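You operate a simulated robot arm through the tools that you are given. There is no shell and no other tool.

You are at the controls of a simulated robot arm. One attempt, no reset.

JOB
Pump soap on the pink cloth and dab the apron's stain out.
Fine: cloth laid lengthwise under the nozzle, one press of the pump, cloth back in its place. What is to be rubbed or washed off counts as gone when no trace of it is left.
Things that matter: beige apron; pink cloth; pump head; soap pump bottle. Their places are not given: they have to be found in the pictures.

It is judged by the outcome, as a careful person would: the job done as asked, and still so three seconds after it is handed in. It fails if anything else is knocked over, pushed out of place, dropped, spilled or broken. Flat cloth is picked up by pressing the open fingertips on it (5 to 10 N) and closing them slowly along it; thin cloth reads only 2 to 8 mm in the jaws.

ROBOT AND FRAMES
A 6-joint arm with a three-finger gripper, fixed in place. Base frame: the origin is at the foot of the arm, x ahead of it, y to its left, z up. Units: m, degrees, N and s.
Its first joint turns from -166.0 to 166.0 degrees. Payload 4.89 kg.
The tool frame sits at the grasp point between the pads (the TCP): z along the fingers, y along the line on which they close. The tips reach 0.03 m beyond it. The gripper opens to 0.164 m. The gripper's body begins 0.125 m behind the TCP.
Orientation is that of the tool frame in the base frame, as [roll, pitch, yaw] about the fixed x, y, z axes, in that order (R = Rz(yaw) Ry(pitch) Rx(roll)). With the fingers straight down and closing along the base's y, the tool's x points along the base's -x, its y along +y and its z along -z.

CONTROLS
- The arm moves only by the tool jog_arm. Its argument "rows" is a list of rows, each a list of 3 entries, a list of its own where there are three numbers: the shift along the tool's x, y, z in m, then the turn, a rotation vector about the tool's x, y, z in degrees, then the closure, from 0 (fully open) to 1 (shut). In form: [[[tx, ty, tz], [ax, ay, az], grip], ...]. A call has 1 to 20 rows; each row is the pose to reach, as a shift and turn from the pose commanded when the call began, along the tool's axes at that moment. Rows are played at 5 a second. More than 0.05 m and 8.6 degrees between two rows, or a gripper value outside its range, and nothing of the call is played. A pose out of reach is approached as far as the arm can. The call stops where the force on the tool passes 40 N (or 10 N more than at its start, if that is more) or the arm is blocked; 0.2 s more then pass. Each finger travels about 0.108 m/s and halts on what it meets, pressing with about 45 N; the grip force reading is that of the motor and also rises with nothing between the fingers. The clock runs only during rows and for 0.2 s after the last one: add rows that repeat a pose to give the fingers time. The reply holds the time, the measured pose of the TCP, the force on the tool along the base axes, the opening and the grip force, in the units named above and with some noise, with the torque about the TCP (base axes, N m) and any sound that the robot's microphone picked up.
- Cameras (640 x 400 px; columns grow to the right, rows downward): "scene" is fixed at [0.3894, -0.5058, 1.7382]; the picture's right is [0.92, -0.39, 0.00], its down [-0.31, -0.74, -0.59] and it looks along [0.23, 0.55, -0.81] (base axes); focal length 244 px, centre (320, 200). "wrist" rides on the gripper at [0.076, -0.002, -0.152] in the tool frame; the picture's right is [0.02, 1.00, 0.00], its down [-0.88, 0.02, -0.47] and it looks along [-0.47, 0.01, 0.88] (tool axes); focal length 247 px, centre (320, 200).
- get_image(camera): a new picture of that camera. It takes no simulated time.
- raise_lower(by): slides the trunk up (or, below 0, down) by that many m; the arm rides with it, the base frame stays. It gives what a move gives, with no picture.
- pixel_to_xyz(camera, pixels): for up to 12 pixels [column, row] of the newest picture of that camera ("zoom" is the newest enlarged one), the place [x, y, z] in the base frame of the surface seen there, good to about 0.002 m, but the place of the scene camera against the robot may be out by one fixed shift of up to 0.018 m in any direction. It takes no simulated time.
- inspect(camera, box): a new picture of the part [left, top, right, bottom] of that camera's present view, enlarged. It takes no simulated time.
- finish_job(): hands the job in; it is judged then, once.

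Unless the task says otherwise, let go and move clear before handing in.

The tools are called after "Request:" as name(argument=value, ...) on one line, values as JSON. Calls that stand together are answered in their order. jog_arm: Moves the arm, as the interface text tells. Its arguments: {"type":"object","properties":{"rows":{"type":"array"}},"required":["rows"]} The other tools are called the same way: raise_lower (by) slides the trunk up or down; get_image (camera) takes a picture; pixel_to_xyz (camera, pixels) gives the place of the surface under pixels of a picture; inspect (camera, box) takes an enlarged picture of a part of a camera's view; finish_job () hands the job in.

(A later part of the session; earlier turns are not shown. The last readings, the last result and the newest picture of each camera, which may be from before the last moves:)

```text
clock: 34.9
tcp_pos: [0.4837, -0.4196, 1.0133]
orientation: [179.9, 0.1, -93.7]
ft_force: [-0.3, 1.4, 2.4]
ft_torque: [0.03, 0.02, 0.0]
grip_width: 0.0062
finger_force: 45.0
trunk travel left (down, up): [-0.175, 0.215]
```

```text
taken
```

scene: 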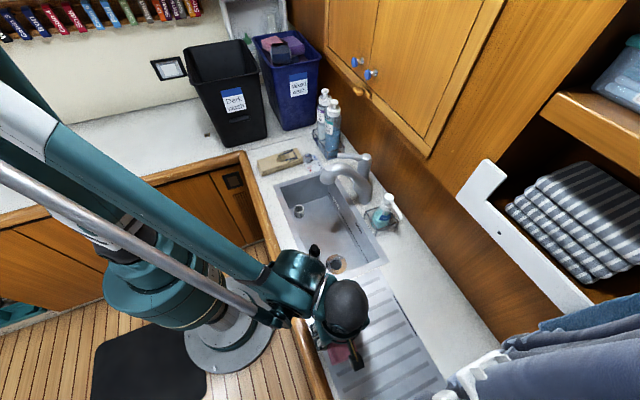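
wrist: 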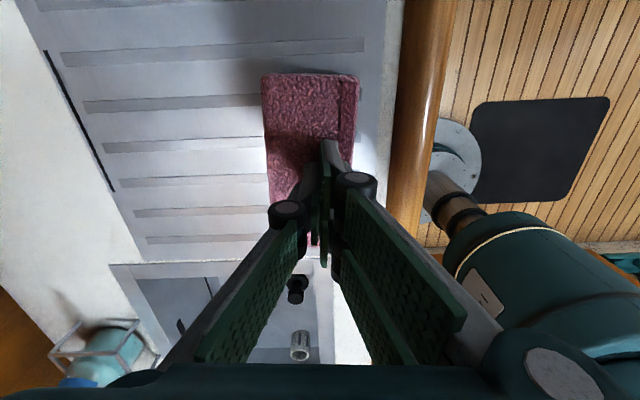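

The grip is firm at 6.2 mm and 45 N, as expected for pinched cloth. I'll lift slowly by 3 cm and check that the cloth comes along.

Request:
jog_arm(rows=[[[0, 0, -0.005], [0, 0, 0], 1.0], [[0, 0, -0.01], [0, 0, 0], 1.0], [[0, 0, -0.02], [0, 0, 0], 1.0], [[0, 0, -0.03], [0, 0, 0], 1.0], [[0, 0, -0.03], [0, 0, 0], 1.0]])

Request:
get_image(camera="wrist")

Request:
inspect(camera="scene", box=[250, 220, 450, 400])

```text
clock: 36.1
tcp_pos: [0.4838, -0.4197, 1.0451]
orientation: [180.0, 0.0, -93.7]
ft_force: [-0.3, -0.6, 0.1]
ft_torque: [0.02, 0.04, -0.04]
grip_width: 0.0
finger_force: 44.7
trunk travel left (down, up): [-0.175, 0.215]
```

```text
taken
```

wrist: 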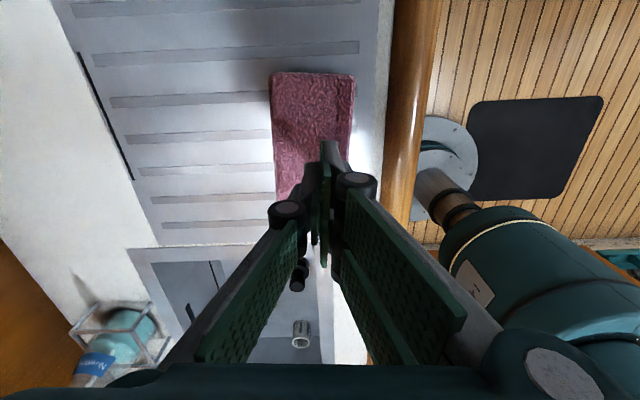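

```text
2.22 times, centred on (350, 310) of scene
```

zoom: 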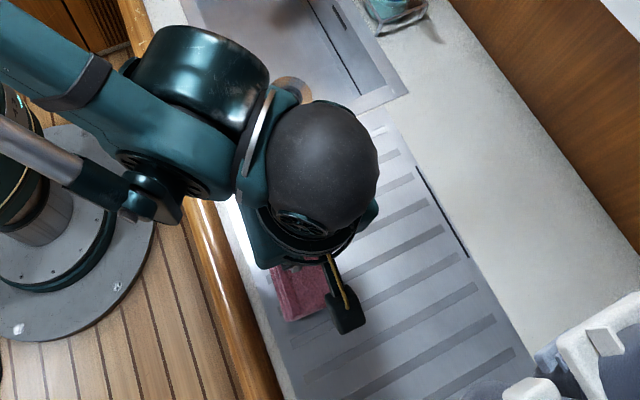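

The pinch slipped off again: the jaws now read 0.0 mm and the cloth stayed behind at (270–355,72–215). I'll look closely at the cloth for any fold or shift before another try.

Request:
inspect(camera="wrist", box=[240, 60, 400, 250])

Request:
inspect(camera="scene", box=[310, 320, 380, 380])

Request:
pixel_to_xyz(camera="wrist", pixels=[[273, 78], [340, 76], [352, 78], [275, 140], [315, 100], [345, 140], [278, 190], [300, 150], [290, 195], [345, 180], [300, 180], [330, 130]])

```text
2.11 times, centred on (320, 155) of wrist
```

zoom: 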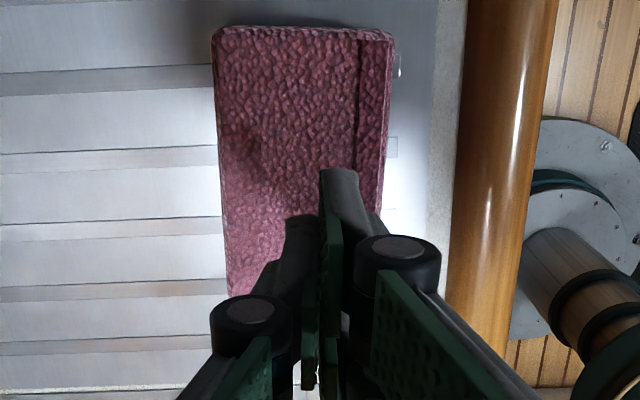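

```text
6.67 times, centred on (345, 350) of scene
```

zoom: 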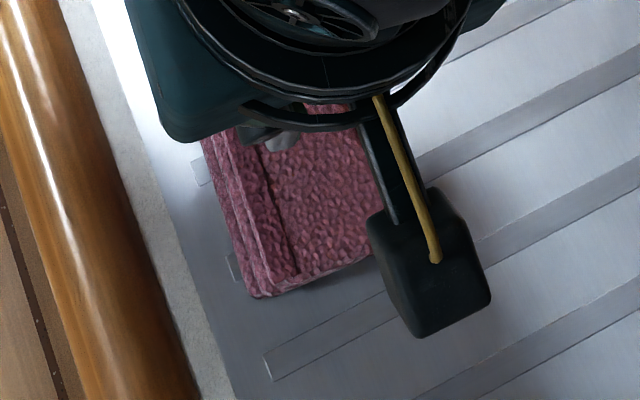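

```text
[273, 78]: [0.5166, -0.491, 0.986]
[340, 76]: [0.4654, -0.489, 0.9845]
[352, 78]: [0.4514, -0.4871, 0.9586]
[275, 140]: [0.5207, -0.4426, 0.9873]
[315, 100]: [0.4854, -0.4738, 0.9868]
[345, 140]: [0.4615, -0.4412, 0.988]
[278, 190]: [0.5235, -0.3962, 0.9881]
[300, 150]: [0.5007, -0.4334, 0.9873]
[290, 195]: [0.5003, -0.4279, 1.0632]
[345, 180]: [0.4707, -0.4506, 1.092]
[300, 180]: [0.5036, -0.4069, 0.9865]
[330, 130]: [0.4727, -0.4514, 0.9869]
```

The cloth is intact and flat on top (z≈0.987) but has crept about 5 mm toward +x. The readings show the tips retract steadily as the jaws close, so I'll recentre, press to about 8 N at 40 mm, and follow that profile down.

Request:
jog_arm(rows=[[[0, -0.002, 0.0], [0, 0, 0], 0.9], [[0, -0.005, 0.0], [0, 0, 0], 0.756], [[0, -0.005, 0.0], [0, 0, 0], 0.756], [[0, -0.005, 0.015], [0, 0, 0], 0.756], [[0, -0.005, 0.023], [0, 0, 0], 0.756], [[0, -0.005, 0.0255], [0, 0, 0], 0.756], [[0, -0.005, 0.0263], [0, 0, 0], 0.756], [[0, -0.005, 0.0263], [0, 0, 0], 0.756]])

```text
clock: 37.9
tcp_pos: [0.4883, -0.4204, 1.0185]
orientation: [180.0, -0.1, -93.7]
ft_force: [-0.4, 0.6, -0.1]
ft_torque: [0.01, 0.0, 0.0]
grip_width: 0.0401
finger_force: 0.1
trunk travel left (down, up): [-0.175, 0.215]
```

Request:
jog_arm(rows=[[[0, 0, 0.0004], [0, 0, 0], 0.756], [[0, 0, 0.0004], [0, 0, 0], 0.756]])

Request:
jog_arm(rows=[[[0, 0, 0.0003], [0, 0, 0], 0.756], [[0, 0, 0.0003], [0, 0, 0], 0.756]])

```text
clock: 38.5
tcp_pos: [0.4881, -0.4194, 1.0176]
orientation: [-179.9, -0.1, -93.8]
ft_force: [0.6, 0.3, 0.0]
ft_torque: [-0.03, 0.0, 0.02]
grip_width: 0.04
finger_force: 0.1
trunk travel left (down, up): [-0.175, 0.215]
```

```text
clock: 39.1
tcp_pos: [0.4888, -0.4196, 1.0178]
orientation: [180.0, 0.1, -93.7]
ft_force: [0.2, -0.1, 5.7]
ft_torque: [0.01, 0.06, -0.01]
grip_width: 0.0401
finger_force: 0.0
trunk travel left (down, up): [-0.175, 0.215]
```

Contact is steady at 5.7 N with the jaws at 40 mm. I'll add a little pressure and close slowly, lowering about 0.11 mm for each 1.6 mm of closing.

Request:
jog_arm(rows=[[[0, 0, 0.0001], [0, 0, 0], 0.756], [[0, 0, 0.0002], [0, 0, 0], 0.764], [[0, 0, 0.0003], [0, 0, 0], 0.772], [[0, 0, 0.0004], [0, 0, 0], 0.78], [[0, 0, 0.0005], [0, 0, 0], 0.788], [[0, 0, 0.0006], [0, 0, 0], 0.796]])

Request:
jog_arm(rows=[[[0, 0, 0.0001], [0, 0, 0], 0.804], [[0, 0, 0.0001], [0, 0, 0], 0.812], [[0, 0, 0.0002], [0, 0, 0], 0.82]])

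```text
clock: 40.5
tcp_pos: [0.4879, -0.4197, 1.0166]
orientation: [-180.0, 0.0, -93.6]
ft_force: [-3.7, 0.6, 15.6]
ft_torque: [0.04, 0.23, -0.01]
grip_width: 0.0334
finger_force: 0.0
trunk travel left (down, up): [-0.175, 0.215]
```

```text
clock: 41.3
tcp_pos: [0.4877, -0.4191, 1.0177]
orientation: [180.0, 0.0, -93.7]
ft_force: [0.4, -0.6, 16.8]
ft_torque: [0.01, 0.13, 0.0]
grip_width: 0.0304
finger_force: 0.8
trunk travel left (down, up): [-0.175, 0.215]
```

The press is at 16.8 N, a bit high, so I'll continue closing without lowering until it comes back into range.

Request:
jog_arm(rows=[[[0, 0, -0.0002], [0, 0, 0], 0.826], [[0, 0, -0.0002], [0, 0, 0], 0.832], [[0, 0, -0.0002], [0, 0, 0], 0.838]])

Request:
jog_arm(rows=[[[0, 0, 0.0001], [0, 0, 0], 0.844], [[0, 0, 0.0001], [0, 0, 0], 0.85], [[0, 0, 0.0002], [0, 0, 0], 0.856]])

Request:
jog_arm(rows=[[[0, 0, 0.0001], [0, 0, 0], 0.862], [[0, 0, 0.0001], [0, 0, 0], 0.868], [[0, 0, 0.0002], [0, 0, 0], 0.874]])

```text
clock: 42.1
tcp_pos: [0.4865, -0.4194, 1.0169]
orientation: [-180.0, 0.0, -93.7]
ft_force: [-2.1, 0.9, 7.3]
ft_torque: [0.03, 0.09, 0.01]
grip_width: 0.0265
finger_force: 0.1
trunk travel left (down, up): [-0.175, 0.215]
```

```text
clock: 42.9
tcp_pos: [0.4873, -0.4189, 1.0175]
orientation: [-180.0, 0.1, -93.7]
ft_force: [2.5, 0.5, 7.3]
ft_torque: [0.02, -0.07, 0.03]
grip_width: 0.0228
finger_force: 0.1
trunk travel left (down, up): [-0.175, 0.215]
```

```text
clock: 43.7
tcp_pos: [0.4879, -0.4195, 1.0173]
orientation: [-180.0, 0.0, -93.7]
ft_force: [0.7, 1.4, 6.3]
ft_torque: [0.09, -0.01, 0.04]
grip_width: 0.0187
finger_force: 0.1
trunk travel left (down, up): [-0.175, 0.215]
```

The press is holding at 6–7 N with the jaws at 18.7 mm. I'll continue at the same rate.

Request:
jog_arm(rows=[[[0, 0, 0.0001], [0, 0, 0], 0.88], [[0, 0, 0.0002], [0, 0, 0], 0.886], [[0, 0, 0.0003], [0, 0, 0], 0.892]])

Request:
jog_arm(rows=[[[0, 0, 0.0001], [0, 0, 0], 0.898], [[0, 0, 0.0002], [0, 0, 0], 0.904], [[0, 0, 0.0003], [0, 0, 0], 0.91]])

Request:
jog_arm(rows=[[[0, 0, 0.0001], [0, 0, 0], 0.916], [[0, 0, 0.0002], [0, 0, 0], 0.922], [[0, 0, 0.0003], [0, 0, 0], 0.928]])

```text
clock: 44.5
tcp_pos: [0.4891, -0.4192, 1.017]
orientation: [179.9, 0.0, -93.7]
ft_force: [0.4, -1.1, 13.4]
ft_torque: [-0.06, 0.05, 0.01]
grip_width: 0.0185
finger_force: 1.0
trunk travel left (down, up): [-0.175, 0.215]
```

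```text
clock: 45.3
tcp_pos: [0.4878, -0.42, 1.0159]
orientation: [180.0, -0.1, -93.7]
ft_force: [0.5, 1.9, 9.3]
ft_torque: [0.12, -0.02, -0.01]
grip_width: 0.013
finger_force: 0.1
trunk travel left (down, up): [-0.175, 0.215]
```

```text
clock: 46.1
tcp_pos: [0.4892, -0.4188, 1.0161]
orientation: [-180.0, 0.0, -93.7]
ft_force: [1.5, 0.6, 8.0]
ft_torque: [0.02, 0.01, 0.02]
grip_width: 0.0093
finger_force: 0.1
trunk travel left (down, up): [-0.175, 0.215]
```

The press reads 8.0 N at 9.3 mm. I'll bring the fingers together through the last stretch with the same pressure.

Request:
jog_arm(rows=[[[0, 0, 0.0001], [0, 0, 0], 0.934], [[0, 0, 0.0002], [0, 0, 0], 0.94], [[0, 0, 0.0003], [0, 0, 0], 0.946]])

Request:
jog_arm(rows=[[[0, 0, 0.0001], [0, 0, 0], 0.952], [[0, 0, 0.0002], [0, 0, 0], 0.958], [[0, 0, 0.0003], [0, 0, 0], 0.964]])

Request:
jog_arm(rows=[[[0, 0, 0.0001], [0, 0, 0], 0.97], [[0, 0, 0.0002], [0, 0, 0], 0.976], [[0, 0, 0.0003], [0, 0, 0], 0.982]])

```text
clock: 46.9
tcp_pos: [0.4883, -0.4204, 1.0153]
orientation: [180.0, 0.0, -93.8]
ft_force: [1.1, -2.7, 15.7]
ft_torque: [-0.03, -0.01, -0.02]
grip_width: 0.0089
finger_force: 0.2
trunk travel left (down, up): [-0.175, 0.215]
```

```text
clock: 47.7
tcp_pos: [0.4888, -0.4185, 1.0144]
orientation: [180.0, -0.1, -93.7]
ft_force: [1.5, 3.3, 15.7]
ft_torque: [0.15, 0.0, 0.01]
grip_width: 0.0059
finger_force: 0.2
trunk travel left (down, up): [-0.175, 0.215]
```

```text
clock: 48.5
tcp_pos: [0.4875, -0.4195, 1.0147]
orientation: [180.0, -0.1, -93.8]
ft_force: [0.1, 0.7, 2.8]
ft_torque: [0.06, 0.04, -0.02]
grip_width: 0.0059
finger_force: 44.7
trunk travel left (down, up): [-0.175, 0.215]
```

The jaws have halted again at 5.9 mm with 44.7 N. This time I'll lift only 2 mm very slowly and read the width and force.

Request:
jog_arm(rows=[[[0, 0, 0], [0, 0, 0], 1.0], [[0, 0, 0], [0, 0, 0], 1.0], [[0, 0, -0.0005], [0, 0, 0], 1.0], [[0, 0, -0.001], [0, 0, 0], 1.0], [[0, 0, -0.0015], [0, 0, 0], 1.0], [[0, 0, -0.002], [0, 0, 0], 1.0], [[0, 0, -0.002], [0, 0, 0], 1.0]])

Request:
inspect(camera="wrist", box=[240, 60, 400, 250])

```text
clock: 50.1
tcp_pos: [0.4883, -0.4207, 1.0166]
orientation: [-180.0, 0.0, -93.7]
ft_force: [-0.3, 0.2, 0.8]
ft_torque: [0.0, 0.0, -0.01]
grip_width: 0.0
finger_force: 45.3
trunk travel left (down, up): [-0.175, 0.215]
```

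```text
2.11 times, centred on (320, 155) of wrist
```

zoom: 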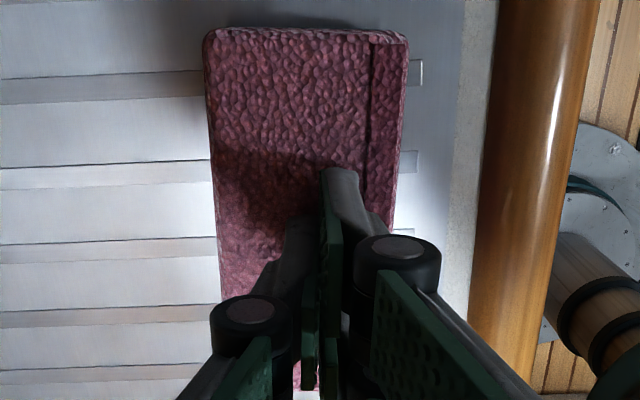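

A 2 mm lift was enough to lose the pinch, so only a shallow ridge was caught. I'll rise, open the jaws and look over the cloth before testing the side grip again with small, measured lifts.

Request:
jog_arm(rows=[[[0, 0, -0.01], [0, 0, 0], 0.8], [[0, 0, -0.03], [0, 0, 0], 0.6], [[0, 0, -0.045], [0, 0, 0], 0.35], [[0, 0, -0.045], [0, 0, 0], 0.35]])

Request:
get_image(camera="wrist")

Request:
inspect(camera="wrist", box=[240, 60, 400, 240])

```text
clock: 51.1
tcp_pos: [0.4887, -0.4196, 1.0617]
orientation: [-180.0, 0.0, -93.7]
ft_force: [0.3, 0.4, -0.4]
ft_torque: [-0.04, -0.05, -0.02]
grip_width: 0.1065
finger_force: 0.1
trunk travel left (down, up): [-0.175, 0.215]
```

```text
taken
```

wrist: 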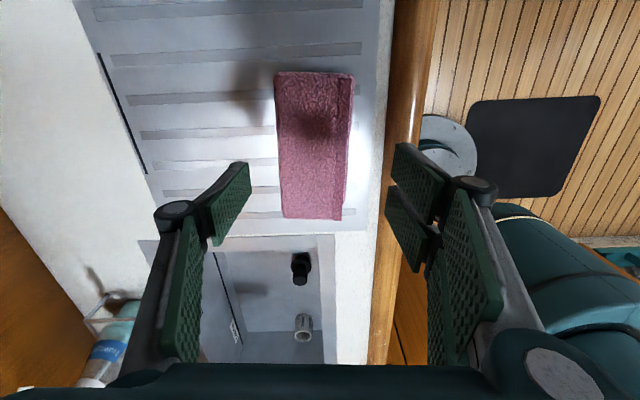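

```text
2.22 times, centred on (320, 150) of wrist
```

zoom: 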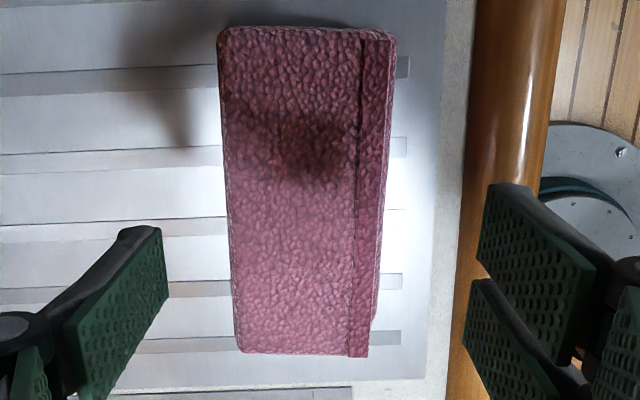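

Request:
pixel_to_xyz(camera="zoom", pixels=[[225, 32], [360, 34], [388, 42], [226, 180], [355, 180], [378, 180], [238, 348], [345, 350], [362, 352], [372, 300], [372, 200], [385, 120]])

```text
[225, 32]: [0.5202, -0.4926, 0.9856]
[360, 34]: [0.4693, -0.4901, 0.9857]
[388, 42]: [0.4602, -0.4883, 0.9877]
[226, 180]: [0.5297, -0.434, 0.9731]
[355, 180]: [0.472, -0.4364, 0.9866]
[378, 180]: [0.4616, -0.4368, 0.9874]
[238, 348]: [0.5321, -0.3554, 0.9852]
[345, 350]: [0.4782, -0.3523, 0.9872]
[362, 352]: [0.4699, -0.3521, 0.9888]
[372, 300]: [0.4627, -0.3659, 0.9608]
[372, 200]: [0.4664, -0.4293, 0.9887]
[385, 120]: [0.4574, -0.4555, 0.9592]
```

The cloth now lies about 10 mm further to +x (centre near x=0.494), turned about 5°. I'll recentre over it, descend beside it and close the jaws slowly on its sides.

Request:
jog_arm(rows=[[[0, -0.006, 0.0], [0, 0, 1], 0.35], [[0, -0.006, 0.03], [0, 0, 1], 0.35], [[0, -0.006, 0.06], [0, 0, 1], 0.35], [[0, -0.006, 0.08], [0, 0, 1], 0.35], [[0, -0.006, 0.085], [0, 0, 1], 0.35], [[0, -0.006, 0.085], [0, 0, 1], 0.4], [[0, -0.006, 0.085], [0, 0, 1], 0.45], [[0, -0.006, 0.085], [0, 0, 1], 0.48], [[0, -0.006, 0.085], [0, 0, 1], 0.5], [[0, -0.006, 0.085], [0, 0, 1], 0.51], [[0, -0.006, 0.085], [0, 0, 1], 0.52], [[0, -0.006, 0.085], [0, 0, 1], 0.525], [[0, -0.006, 0.085], [0, 0, 1], 0.53], [[0, -0.006, 0.085], [0, 0, 1], 0.535], [[0, -0.006, 0.085], [0, 0, 1], 0.54], [[0, -0.006, 0.085], [0, 0, 1], 0.545]])

Request:
get_image(camera="wrist")

```text
clock: 54.5
tcp_pos: [0.4932, -0.4188, 0.9768]
orientation: [180.0, 0.0, -94.7]
ft_force: [0.3, 0.2, 0.8]
ft_torque: [0.02, -0.01, 0.12]
grip_width: 0.0757
finger_force: 12.2
trunk travel left (down, up): [-0.175, 0.215]
```

```text
taken
```

wrist: 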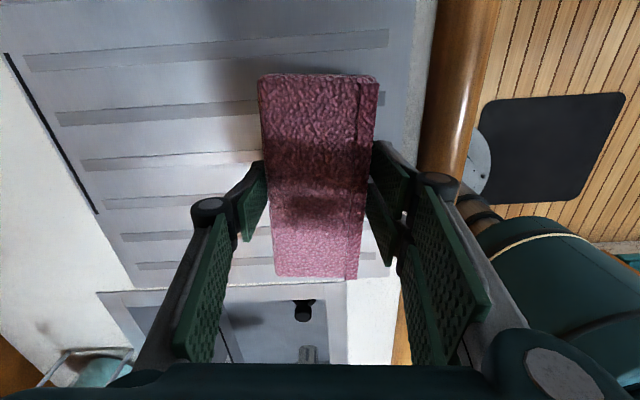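

The sides are touched at 75.7 mm with 12.2 N grip. I'll firm it slightly and lift 3 mm in small steps to see whether the cloth follows.

Request:
jog_arm(rows=[[[0, 0, 0], [0, 0, 0], 0.55], [[0, 0, 0], [0, 0, 0], 0.56], [[0, 0, 0], [0, 0, 0], 0.57], [[0, 0, 0], [0, 0, 0], 0.58], [[0, 0, 0], [0, 0, 0], 0.58]])

Request:
jog_arm(rows=[[[0, 0, -0.0005], [0, 0, 0], 0.58], [[0, 0, -0.001], [0, 0, 0], 0.58], [[0, 0, -0.0015], [0, 0, 0], 0.58], [[0, 0, -0.002], [0, 0, 0], 0.58], [[0, 0, -0.003], [0, 0, 0], 0.58], [[0, 0, -0.003], [0, 0, 0], 0.58]])

Request:
get_image(camera="wrist")

```text
clock: 55.7
tcp_pos: [0.4946, -0.4189, 0.9758]
orientation: [-179.9, 0.0, -94.7]
ft_force: [0.4, -0.4, 4.2]
ft_torque: [-0.02, 0.04, 0.18]
grip_width: 0.0748
finger_force: 45.6
trunk travel left (down, up): [-0.175, 0.215]
```

```text
clock: 57.1
tcp_pos: [0.4947, -0.42, 0.9787]
orientation: [-179.9, 0.1, -94.7]
ft_force: [0.1, -0.1, -0.9]
ft_torque: [0.0, 0.01, 0.0]
grip_width: 0.0749
finger_force: 45.1
trunk travel left (down, up): [-0.175, 0.215]
```

```text
taken
```

wrist: 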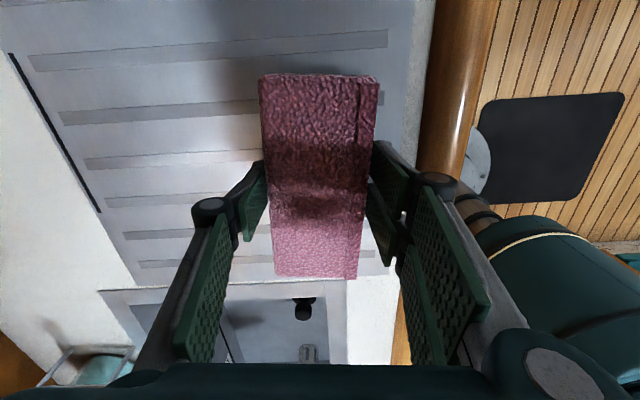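

After the 3 mm lift the jaws still read 74.9 mm at 45 N and the vertical force is -0.9 N, consistent with carrying a light cloth. I'll lift further, slowly, and watch.

Request:
jog_arm(rows=[[[0, 0, -0.001], [0, 0, 0], 0.58], [[0, 0, -0.002], [0, 0, 0], 0.58], [[0, 0, -0.003], [0, 0, 0], 0.58], [[0, 0, -0.004], [0, 0, 0], 0.58], [[0, 0, -0.005], [0, 0, 0], 0.58], [[0, 0, -0.006], [0, 0, 0], 0.58], [[0, 0, -0.007], [0, 0, 0], 0.58]])

Request:
get_image(camera="wrist")

```text
clock: 58.7
tcp_pos: [0.4941, -0.4217, 0.9868]
orientation: [179.9, 0.0, -94.7]
ft_force: [-0.4, 0.1, -0.8]
ft_torque: [0.05, -0.02, -0.02]
grip_width: 0.0748
finger_force: 45.1
trunk travel left (down, up): [-0.175, 0.215]
```

```text
taken
```

wrist: 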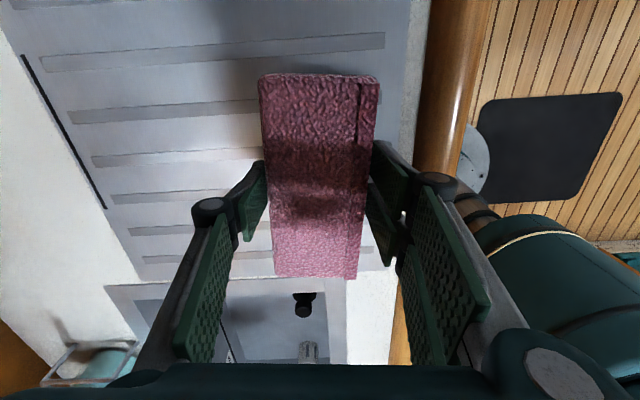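

The cloth stays fixed between the fingers while the drainboard drops away, so the slow lift works; the earlier lift was too quick. I'll carry it gently toward the pump, turning it square to y on the way.

Request:
jog_arm(rows=[[[-0.0012, -0.002, -0.002], [0, 0, -0.05], 0.58], [[-0.0036, -0.0059, -0.005], [0, 0, -0.14], 0.58], [[-0.0073, -0.0118, -0.01], [0, 0, -0.28], 0.58], [[-0.0122, -0.0197, -0.015], [0, 0, -0.47], 0.58], [[-0.0182, -0.0295, -0.02], [0, 0, -0.7], 0.58], [[-0.0255, -0.0413, -0.025], [0, 0, -0.99], 0.58], [[-0.0328, -0.0531, -0.03], [0, 0, -1.27], 0.58], [[-0.0401, -0.0649, -0.034], [0, 0, -1.55], 0.58], [[-0.0474, -0.0767, -0.034], [0, 0, -1.83], 0.58], [[-0.0547, -0.0885, -0.034], [0, 0, -2.11], 0.58], [[-0.062, -0.1003, -0.034], [0, 0, -2.4], 0.58], [[-0.0693, -0.1121, -0.034], [0, 0, -2.68], 0.58], [[-0.0765, -0.1239, -0.034], [0, 0, -2.96], 0.58], [[-0.0838, -0.1357, -0.034], [0, 0, -3.24], 0.58], [[-0.0911, -0.1475, -0.034], [0, 0, -3.52], 0.58], [[-0.0984, -0.1593, -0.034], [0, 0, -3.81], 0.58], [[-0.1057, -0.1711, -0.034], [0, 0, -4.09], 0.58], [[-0.1118, -0.181, -0.034], [0, 0, -4.32], 0.58], [[-0.1166, -0.1888, -0.034], [0, 0, -4.51], 0.58], [[-0.1215, -0.1967, -0.034], [0, 0, -4.7], 0.58]])

Request:
get_image(camera="wrist")

Request:
get_image(camera="scene")

```text
clock: 62.9
tcp_pos: [0.7002, -0.3154, 1.0205]
orientation: [179.9, -0.1, -90.1]
ft_force: [-0.4, 0.8, -0.4]
ft_torque: [-0.02, -0.06, 0.0]
grip_width: 0.075
finger_force: 45.5
trunk travel left (down, up): [-0.175, 0.215]
```

```text
taken
```

wrist: 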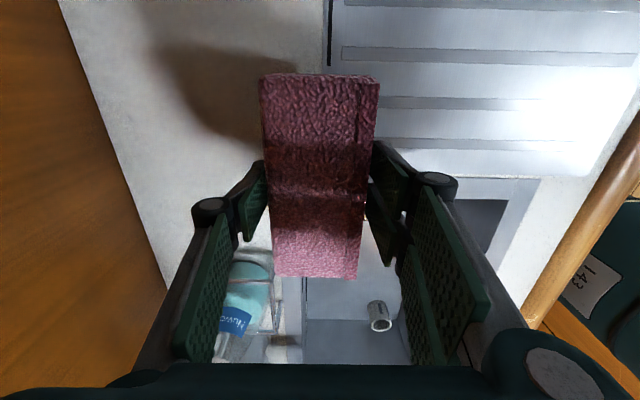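

```text
taken
```

scene: 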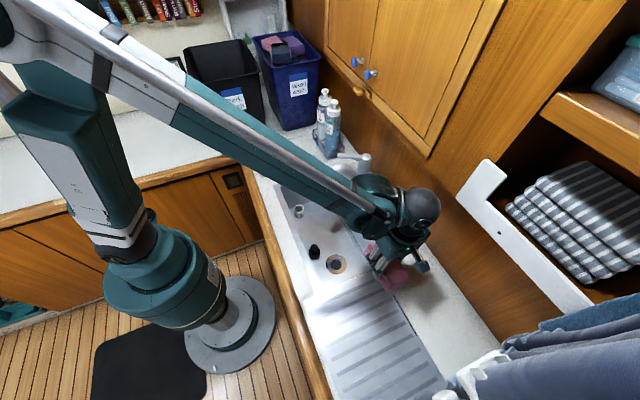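

The cloth is still held at (262–378,75–278), with the bottle visible at about (240,305). I'll measure the cloth's ends and the wire holder so I can place it just clear of the holder.

Request:
inspect(camera="wrist", box=[190, 220, 330, 370])

Request:
pixel_to_xyz(camera="wrist", pixels=[[265, 80], [373, 80], [275, 274], [345, 276], [356, 275], [315, 274], [276, 330], [283, 280], [278, 300], [262, 262], [240, 290], [225, 355]])

Request:
inspect(camera="scene", box=[340, 160, 480, 310])

```text
2.67 times, centred on (260, 295) of wrist
```

zoom: 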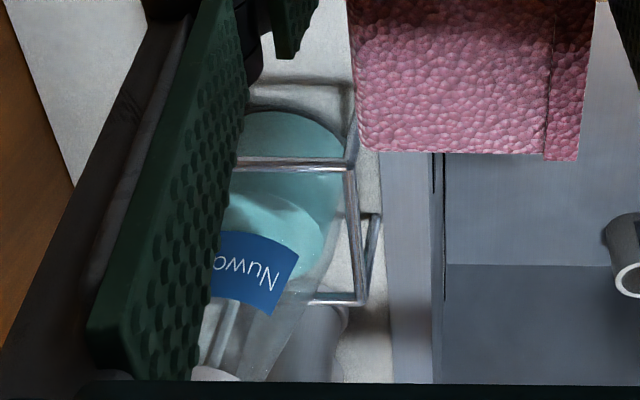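

```text
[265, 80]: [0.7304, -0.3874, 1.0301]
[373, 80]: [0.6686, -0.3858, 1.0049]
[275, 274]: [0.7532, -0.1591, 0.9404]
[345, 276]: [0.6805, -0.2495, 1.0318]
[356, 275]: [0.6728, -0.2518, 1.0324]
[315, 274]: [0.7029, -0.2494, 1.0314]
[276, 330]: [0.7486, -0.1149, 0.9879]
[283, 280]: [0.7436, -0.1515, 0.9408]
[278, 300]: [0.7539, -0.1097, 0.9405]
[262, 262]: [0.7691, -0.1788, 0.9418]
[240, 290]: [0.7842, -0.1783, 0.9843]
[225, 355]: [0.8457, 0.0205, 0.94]
```

```text
2.67 times, centred on (410, 235) of scene
```

zoom: 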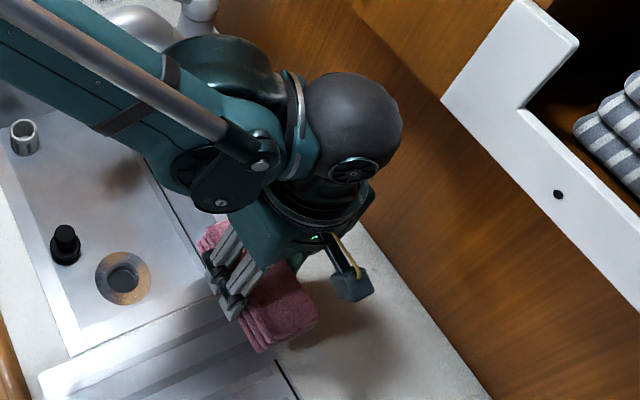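

The cloth runs from 0.066 m ahead of the TCP to 0.073 m behind it in y. I'll measure the holder's near rail to set the final y.

Request:
inspect(camera="wrist", box=[190, 220, 330, 370])

Request:
pixel_to_xyz(camera="zoom", pixels=[[260, 162], [290, 163], [330, 166], [340, 162], [352, 180], [358, 240], [363, 290], [330, 297], [372, 230], [350, 90], [340, 85], [349, 110]])

```text
2.67 times, centred on (260, 295) of wrist
```

zoom: 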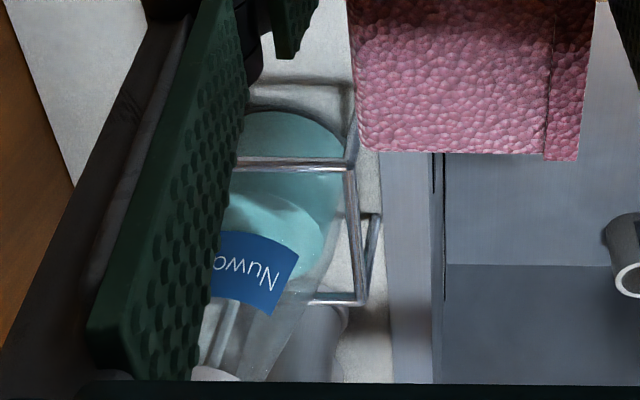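

```text
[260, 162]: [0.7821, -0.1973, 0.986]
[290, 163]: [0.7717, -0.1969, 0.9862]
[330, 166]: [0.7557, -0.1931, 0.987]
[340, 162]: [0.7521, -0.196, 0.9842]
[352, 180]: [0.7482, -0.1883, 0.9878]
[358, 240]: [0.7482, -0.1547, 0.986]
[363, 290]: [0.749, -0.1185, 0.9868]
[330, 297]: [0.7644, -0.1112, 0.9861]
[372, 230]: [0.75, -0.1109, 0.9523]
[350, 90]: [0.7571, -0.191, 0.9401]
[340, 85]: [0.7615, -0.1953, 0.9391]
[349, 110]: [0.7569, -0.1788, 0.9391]
```

The holder's near rail is at y≈-0.197, so with the TCP at y=-0.270 the cloth's end will sit about 7 mm short of it, with the nozzle outlet (y≈-0.223) over the cloth. I'll glide in diagonally under the nozzle while staying just above the counter.

Request:
jog_arm(rows=[[[-0.001, -0.0019, 0.001], [0, 0, 0], 0.58], [[-0.0032, -0.0061, 0.003], [0, 0, 0], 0.58], [[-0.0068, -0.013, 0.006], [0, 0, 0], 0.58], [[-0.0109, -0.0208, 0.009], [0, 0, 0], 0.58], [[-0.0154, -0.0295, 0.012], [0, 0, 0], 0.58], [[-0.02, -0.0382, 0.015], [0, 0, 0], 0.58], [[-0.0245, -0.0469, 0.018], [0, 0, 0], 0.58], [[-0.0291, -0.0556, 0.021], [0, 0, 0], 0.58], [[-0.0336, -0.0642, 0.024], [0, 0, 0], 0.58], [[-0.0381, -0.0729, 0.027], [0, 0, 0], 0.58], [[-0.0418, -0.0799, 0.029], [0, 0, 0], 0.58], [[-0.044, -0.0842, 0.03], [0, 0, 0], 0.58], [[-0.0454, -0.0868, 0.03], [0, 0, 0], 0.58], [[-0.0454, -0.0868, 0.03], [0, 0, 0], 0.58]])

Request:
get_image(camera="wrist")

Request:
inspect(camera="scene", box=[340, 140, 500, 300])

```text
clock: 65.9
tcp_pos: [0.7867, -0.2682, 0.991]
orientation: [179.9, 0.0, -90.0]
ft_force: [-0.1, 0.4, -0.4]
ft_torque: [-0.01, 0.02, -0.01]
grip_width: 0.0751
finger_force: 45.2
trunk travel left (down, up): [-0.175, 0.215]
```

```text
taken
```

wrist: 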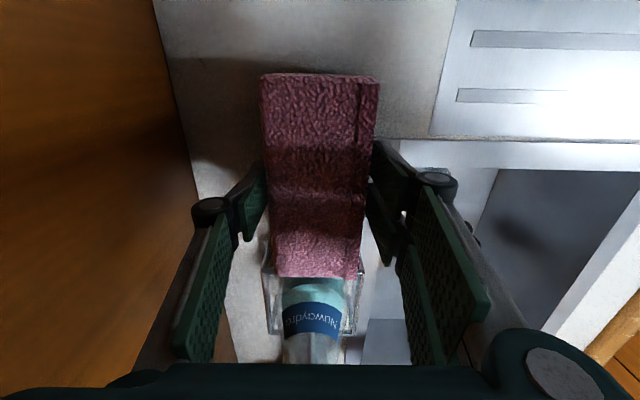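

```text
2.50 times, centred on (420, 220) of scene
```

zoom: 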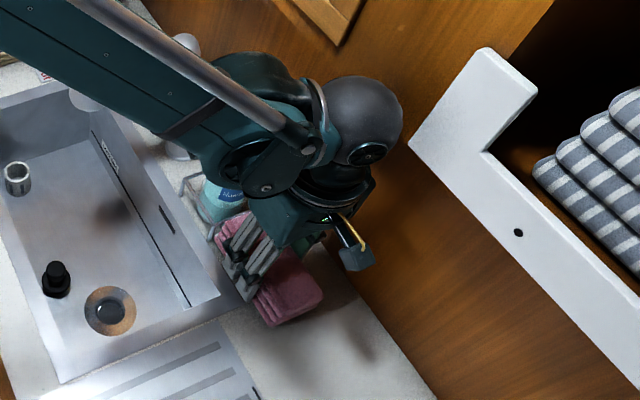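

The cloth's end at about row 276 is close to the holder, whose side rails show at about (268,300) and (355,300). I'll check the actual gap before lowering.

Request:
inspect(camera="wrist", box=[240, 230, 390, 370])

Request:
pixel_to_xyz(camera="wrist", pixels=[[278, 274], [315, 275], [345, 276], [358, 275], [268, 290], [356, 290], [362, 262], [265, 262], [266, 80], [374, 80], [353, 330], [270, 330]])

```text
2.86 times, centred on (315, 300) of wrist
```

zoom: 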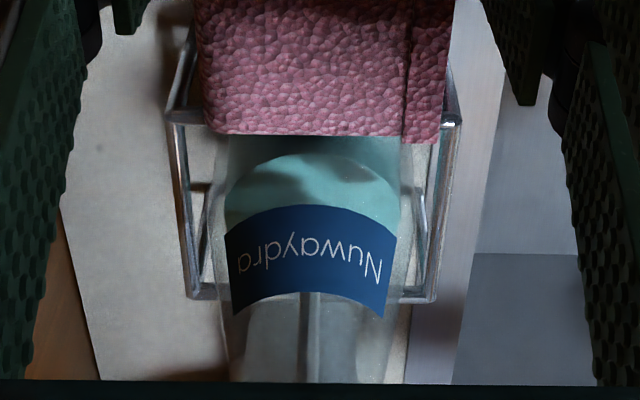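

```text
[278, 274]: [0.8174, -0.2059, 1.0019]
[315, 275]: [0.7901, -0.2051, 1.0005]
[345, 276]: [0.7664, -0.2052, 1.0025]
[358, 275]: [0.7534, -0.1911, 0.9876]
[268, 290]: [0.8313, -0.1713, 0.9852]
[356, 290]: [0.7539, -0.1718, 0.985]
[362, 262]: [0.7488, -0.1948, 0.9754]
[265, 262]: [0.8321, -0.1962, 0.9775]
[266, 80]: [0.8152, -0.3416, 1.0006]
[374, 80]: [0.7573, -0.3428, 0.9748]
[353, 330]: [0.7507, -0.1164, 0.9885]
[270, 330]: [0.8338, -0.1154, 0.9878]
```

The cloth's end is at y≈-0.2055, about 8 mm from the holder, and it spans x 0.755–0.819, centred under the nozzle line. I'll lower it gently onto the counter.

Request:
jog_arm(rows=[[[0, 0, 0.002], [0, 0, 0], 0.58], [[0, 0, 0.005], [0, 0, 0], 0.58], [[0, 0, 0.008], [0, 0, 0], 0.58], [[0, 0, 0.011], [0, 0, 0], 0.58], [[0, 0, 0.0125], [0, 0, 0], 0.58], [[0, 0, 0.0135], [0, 0, 0], 0.58], [[0, 0, 0.014], [0, 0, 0], 0.58], [[0, 0, 0.014], [0, 0, 0], 0.58]])

```text
clock: 67.7
tcp_pos: [0.7867, -0.2712, 0.9761]
orientation: [179.9, 0.0, -90.1]
ft_force: [0.6, -0.1, 1.5]
ft_torque: [-0.03, -0.01, 0.02]
grip_width: 0.0752
finger_force: 45.5
trunk travel left (down, up): [-0.175, 0.215]
```

The vertical force has changed from -0.4 to 1.5 N, so the cloth is just touching the counter. I'll seat it half a millimetre lower and then open the jaws slowly.

Request:
jog_arm(rows=[[[0, 0, 0.0006], [0, 0, 0], 0.58], [[0, 0, 0.0006], [0, 0, 0], 0.56], [[0, 0, 0.0006], [0, 0, 0], 0.54], [[0, 0, 0.0006], [0, 0, 0], 0.52], [[0, 0, 0.0006], [0, 0, 0], 0.49], [[0, 0, 0.0006], [0, 0, 0], 0.46], [[0, 0, 0.0006], [0, 0, 0], 0.43], [[0, 0, 0.0006], [0, 0, 0], 0.41], [[0, 0, 0.0006], [0, 0, 0], 0.41]])

Request:
get_image(camera="wrist")

```text
clock: 69.7
tcp_pos: [0.7876, -0.2701, 0.976]
orientation: [-180.0, 0.0, -90.1]
ft_force: [0.4, -0.6, 0.9]
ft_torque: [0.0, -0.01, 0.0]
grip_width: 0.0967
finger_force: 0.0
trunk travel left (down, up): [-0.175, 0.215]
```

```text
taken
```

wrist: 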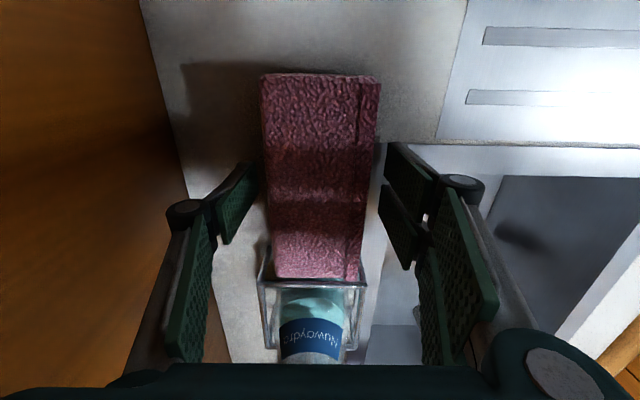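

The cloth is released at (262–378,75–278) and lies in line with the bottle. Before rising above the pump I'll check how far the overhead cabinet sticks out, near scene (340–430,60–150).

Request:
get_image(camera="scene")

Request:
pixel_to_xyz(camera="scene", pixels=[[372, 73], [360, 90], [430, 150], [400, 60], [340, 60], [345, 100], [450, 60], [428, 135], [440, 180], [380, 120], [410, 150], [355, 120]])

```text
taken
```

scene: 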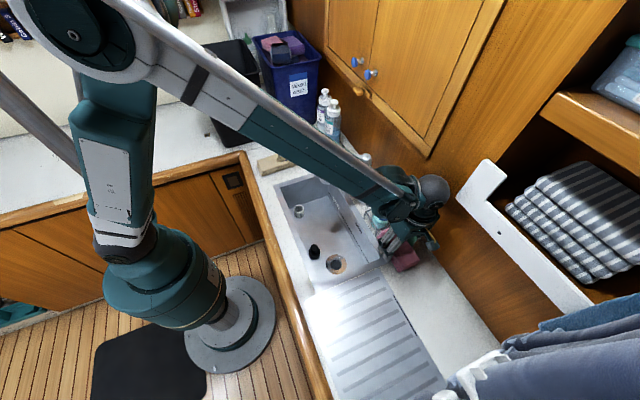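

```text
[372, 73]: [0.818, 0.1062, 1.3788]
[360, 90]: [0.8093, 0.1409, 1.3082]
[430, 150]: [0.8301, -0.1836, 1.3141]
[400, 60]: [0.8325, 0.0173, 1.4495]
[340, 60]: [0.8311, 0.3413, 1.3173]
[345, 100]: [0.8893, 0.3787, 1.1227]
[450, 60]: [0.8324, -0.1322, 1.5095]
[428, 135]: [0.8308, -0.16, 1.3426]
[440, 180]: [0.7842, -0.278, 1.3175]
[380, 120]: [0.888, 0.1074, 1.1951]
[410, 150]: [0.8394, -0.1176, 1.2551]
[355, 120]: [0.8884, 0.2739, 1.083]
```

The cabinet and white panel faces both stand at x≈0.835 above z≈1.25–1.28, so I can't go straight up from here, and over the pump the wrist must lean toward the robot. I'll measure the cabinet's lower edge first.

Request:
inspect(camera="scene", box=[380, 120, 500, 260])

Request:
pixel_to_xyz(camera="scene", pixels=[[445, 175], [452, 188], [456, 197], [450, 200], [455, 215], [420, 150], [415, 152], [405, 148], [428, 158], [438, 165], [465, 175], [460, 205]])

```text
2.86 times, centred on (440, 190) of scene
```

zoom: 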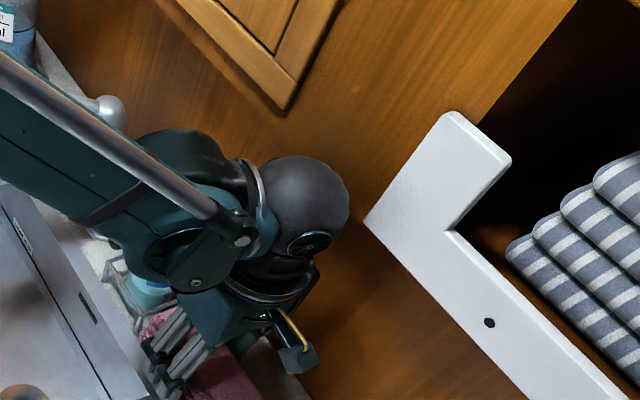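

```text
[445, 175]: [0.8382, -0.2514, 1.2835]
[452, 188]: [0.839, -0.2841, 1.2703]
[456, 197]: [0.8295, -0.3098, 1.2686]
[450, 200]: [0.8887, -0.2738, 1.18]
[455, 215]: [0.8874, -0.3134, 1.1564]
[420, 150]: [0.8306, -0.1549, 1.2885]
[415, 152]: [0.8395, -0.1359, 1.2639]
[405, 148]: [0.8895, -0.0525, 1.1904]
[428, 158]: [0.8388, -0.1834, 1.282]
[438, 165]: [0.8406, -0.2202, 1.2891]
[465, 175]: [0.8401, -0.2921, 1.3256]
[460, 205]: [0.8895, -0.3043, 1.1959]
```

The cabinet's underside is at about z 1.25 and reaches in front of x≈0.845. I'll check how high my gripper body and flange sit before choosing the withdrawal height.

Request:
pixel_to_xyz(camera="zoom", pixels=[[265, 295], [215, 300], [230, 320], [205, 285], [310, 270], [300, 185], [345, 200], [190, 150], [300, 355], [240, 290], [315, 290], [250, 200]])

```text
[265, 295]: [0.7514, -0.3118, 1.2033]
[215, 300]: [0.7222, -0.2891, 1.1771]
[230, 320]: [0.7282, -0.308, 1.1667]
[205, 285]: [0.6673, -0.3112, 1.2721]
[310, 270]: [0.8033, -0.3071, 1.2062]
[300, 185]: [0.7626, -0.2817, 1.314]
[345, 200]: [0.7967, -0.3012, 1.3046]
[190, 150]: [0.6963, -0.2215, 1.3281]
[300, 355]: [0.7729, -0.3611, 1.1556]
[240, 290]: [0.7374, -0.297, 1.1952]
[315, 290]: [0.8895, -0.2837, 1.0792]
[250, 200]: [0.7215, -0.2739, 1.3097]
```

The gripper body tops out near TCP+0.20 m, so a 5 cm rise stays under the cabinet. I'll rise just clear of the cloth, back out diagonally over the sink, and then go up and shut the fingers for pressing.

Request:
jog_arm(rows=[[[0, 0, -0.01], [0, 0, 0], 0.41], [[0, 0, -0.025], [0, 0, 0], 0.41], [[0, 0, -0.04], [0, 0, 0], 0.41], [[0, 0, -0.052], [0, 0, 0], 0.41], [[0.015, 0.02, -0.052], [0, 0, 0], 0.41], [[0.03, 0.045, -0.052], [0, 0, 0], 0.41], [[0.045, 0.08, -0.052], [0, 0, 0], 0.41], [[0.045, 0.11, -0.07], [0, 0, 0], 0.41], [[0.04, 0.14, -0.1], [0, 0, 0], 0.5], [[0.03, 0.165, -0.138], [0, 0, 0], 0.65], [[0.02, 0.165, -0.18], [0, 0, 0], 0.8], [[0.01, 0.165, -0.22], [0, 0, 0], 1.0], [[0.0, 0.165, -0.26], [0, 0, 0], 1.0], [[0, 0.165, -0.3], [0, 0, 0], 1.0], [[0, 0.165, -0.3], [0, 0, 0], 1.0]])

Request:
get_image(camera="wrist")

Request:
get_image(camera="scene")

```text
clock: 72.9
tcp_pos: [0.6229, -0.2689, 1.2757]
orientation: [-180.0, 0.0, -90.1]
ft_force: [-0.7, -0.2, -0.6]
ft_torque: [-0.05, -0.09, 0.04]
grip_width: 0.0003
finger_force: 45.0
trunk travel left (down, up): [-0.175, 0.215]
```

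```text
taken
```

wrist: 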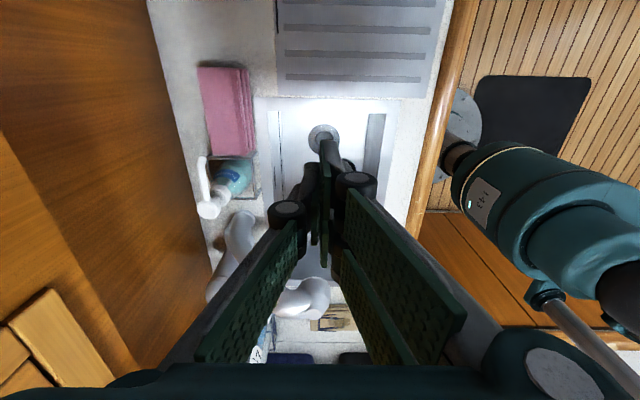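

```text
taken
```

scene: 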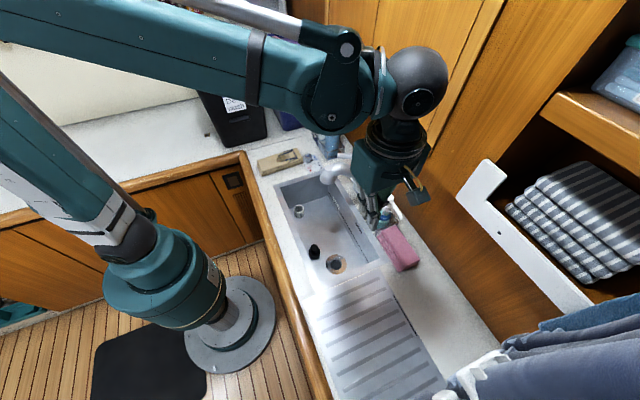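

The pump head shows at about (210,208), its nozzle tip at (203,160), and the cloth at (198–250,65–155). I'll measure these closely to confirm the nozzle is over the cloth and to aim the press.

Request:
inspect(camera="wrist", box=[170, 50, 280, 240])

Request:
pixel_to_xyz(camera="wrist", pixels=[[203, 160], [202, 168], [204, 185], [207, 208], [213, 208], [205, 213], [200, 70], [245, 70], [210, 154], [250, 152], [225, 110], [222, 208]])

```text
2.11 times, centred on (225, 145) of wrist
```

zoom: 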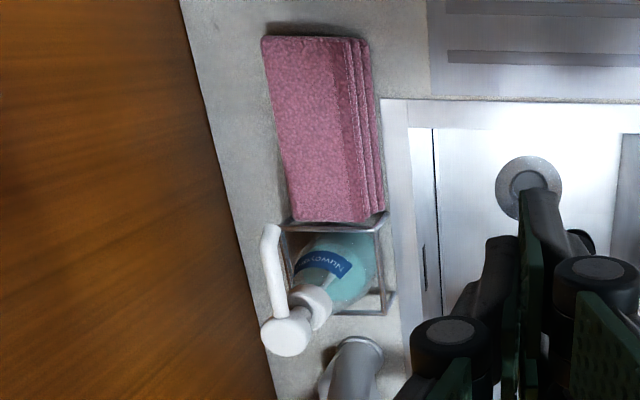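

```text
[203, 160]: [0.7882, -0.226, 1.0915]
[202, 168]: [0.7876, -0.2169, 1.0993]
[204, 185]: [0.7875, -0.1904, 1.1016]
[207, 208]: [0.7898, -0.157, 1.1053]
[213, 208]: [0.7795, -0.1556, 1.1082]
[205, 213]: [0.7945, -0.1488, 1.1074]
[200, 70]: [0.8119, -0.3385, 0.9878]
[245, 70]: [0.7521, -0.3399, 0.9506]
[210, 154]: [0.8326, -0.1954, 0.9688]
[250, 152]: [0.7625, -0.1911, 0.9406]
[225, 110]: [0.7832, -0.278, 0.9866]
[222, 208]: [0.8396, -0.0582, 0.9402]
```

The nozzle tip reads (0.788,-0.227,1.091), which is over the cloth's near end. I'll refine the centre of the pump head.

Request:
inspect(camera="wrist", box=[185, 140, 245, 230])

```text
4.44 times, centred on (215, 185) of wrist
```

zoom: 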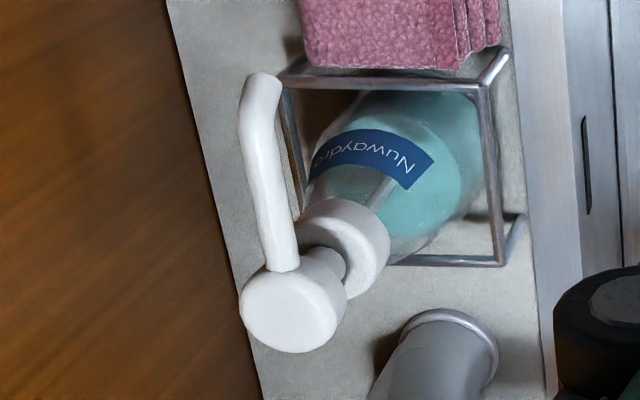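

Request:
pixel_to_xyz(camera="zoom", pixels=[[290, 312], [245, 312], [335, 312], [290, 345], [290, 278], [265, 312], [315, 312], [262, 80], [255, 95], [290, 330], [330, 285], [400, 30]])

```text
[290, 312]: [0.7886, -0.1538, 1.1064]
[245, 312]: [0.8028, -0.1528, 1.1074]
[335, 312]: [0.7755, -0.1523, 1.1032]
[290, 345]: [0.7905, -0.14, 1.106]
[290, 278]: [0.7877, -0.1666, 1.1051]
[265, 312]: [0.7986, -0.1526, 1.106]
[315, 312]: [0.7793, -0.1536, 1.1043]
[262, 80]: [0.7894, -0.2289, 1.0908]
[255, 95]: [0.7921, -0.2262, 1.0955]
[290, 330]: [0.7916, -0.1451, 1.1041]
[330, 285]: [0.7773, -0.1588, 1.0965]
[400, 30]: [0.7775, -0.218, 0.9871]
```

The head centre is (0.789,-0.153) with its top at z≈1.106 and a radius near 13 mm. In free air I'll turn the tool back to its default yaw, so the next move can tilt it 25° away from the cabinet.

Request:
jog_arm(rows=[[[0, 0, 0], [0, 0, 8.2], 1.0], [[0, 0, 0], [0, 0, 16.4], 1.0], [[0, 0, 0], [0, 0, 24.6], 1.0], [[0, 0, 0], [0, 0, 32.8], 1.0], [[0, 0, 0], [0, 0, 41], 1.0], [[0, 0, 0], [0, 0, 49.2], 1.0], [[0, 0, 0], [0, 0, 57.4], 1.0], [[0, 0, 0], [0, 0, 65.6], 1.0], [[0, 0, 0], [0, 0, 73.8], 1.0], [[0, 0, 0], [0, 0, 82], 1.0], [[0, 0, 0], [0, 0, 90], 1.0], [[0, 0, 0], [0, 0, 90], 1.0]])

Request:
jog_arm(rows=[[[0, 0, 0], [0, -8.3, 0], 1.0], [[0, 0, 0], [0, -16.6, 0], 1.0], [[0, 0, 0], [0, -25, 0], 1.0], [[0, 0, 0], [0, -25, 0], 1.0]])

Request:
get_image(camera="wrist")

Request:
get_image(camera="scene")

```text
clock: 75.5
tcp_pos: [0.6223, -0.2691, 1.2762]
orientation: [180.0, 0.0, 179.9]
ft_force: [-0.1, 0.1, 0.3]
ft_torque: [0.05, 0.02, -0.01]
grip_width: 0.0001
finger_force: 44.8
trunk travel left (down, up): [-0.175, 0.215]
```

```text
clock: 76.5
tcp_pos: [0.6222, -0.2704, 1.2766]
orientation: [179.9, 25.1, 180.0]
ft_force: [-0.5, 0.8, 0.1]
ft_torque: [-0.04, -0.07, -0.05]
grip_width: 0.0
finger_force: 45.1
trunk travel left (down, up): [-0.175, 0.215]
```

```text
taken
```

wrist: 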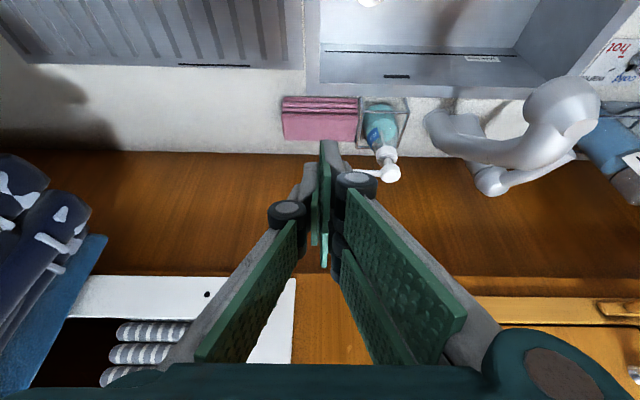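

```text
taken
```

scene: 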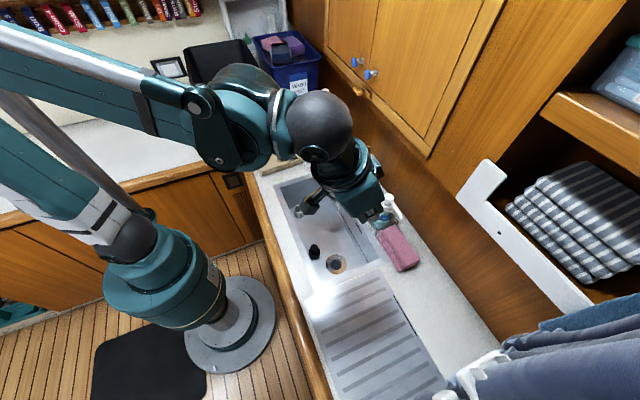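

The tilt is in place at pitch 25°, and the faucet at (430–600,80–195) is well to the side. I'll move to about 3 cm above the pump head.

Request:
jog_arm(rows=[[[-0.0175, 0.0194, 0.0277], [0, 0, 0], 1.0], [[-0.0351, 0.0388, 0.0553], [0, 0, 0], 1.0], [[-0.0526, 0.0583, 0.083], [0, 0, 0], 1.0], [[-0.0701, 0.0777, 0.1107], [0, 0, 0], 1.0], [[-0.0877, 0.0971, 0.1383], [0, 0, 0], 1.0], [[-0.1052, 0.1165, 0.166], [0, 0, 0], 1.0], [[-0.1052, 0.1165, 0.166], [0, 0, 0], 1.0]])

Request:
get_image(camera="wrist")

Request:
inspect(camera="scene", box=[320, 120, 480, 280])

```text
clock: 78.1
tcp_pos: [0.7901, -0.1532, 1.1693]
orientation: [-179.9, 25.0, 180.0]
ft_force: [0.2, 0.3, -0.7]
ft_torque: [0.0, 0.07, 0.04]
grip_width: 0.0
finger_force: 45.2
trunk travel left (down, up): [-0.175, 0.215]
```

```text
taken
```

wrist: 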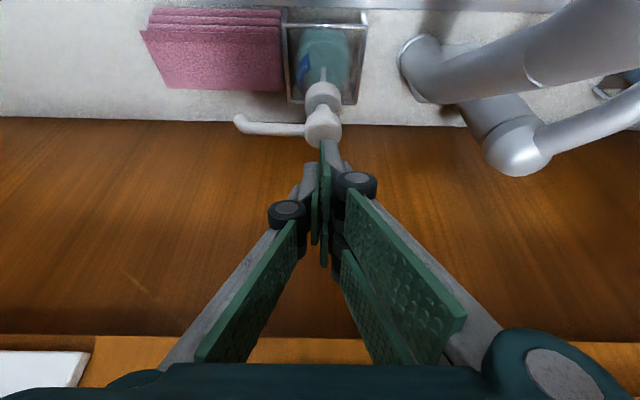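

```text
2.50 times, centred on (400, 200) of scene
```

zoom: 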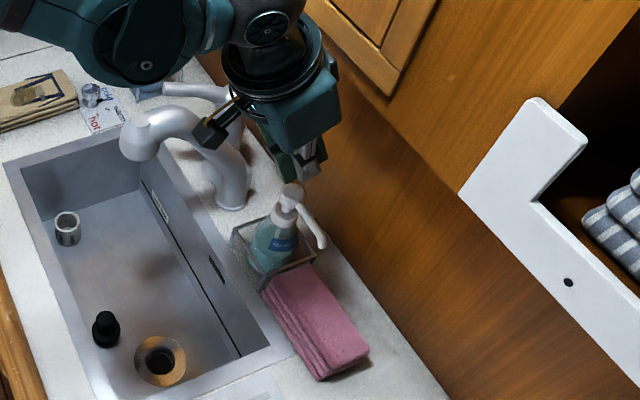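

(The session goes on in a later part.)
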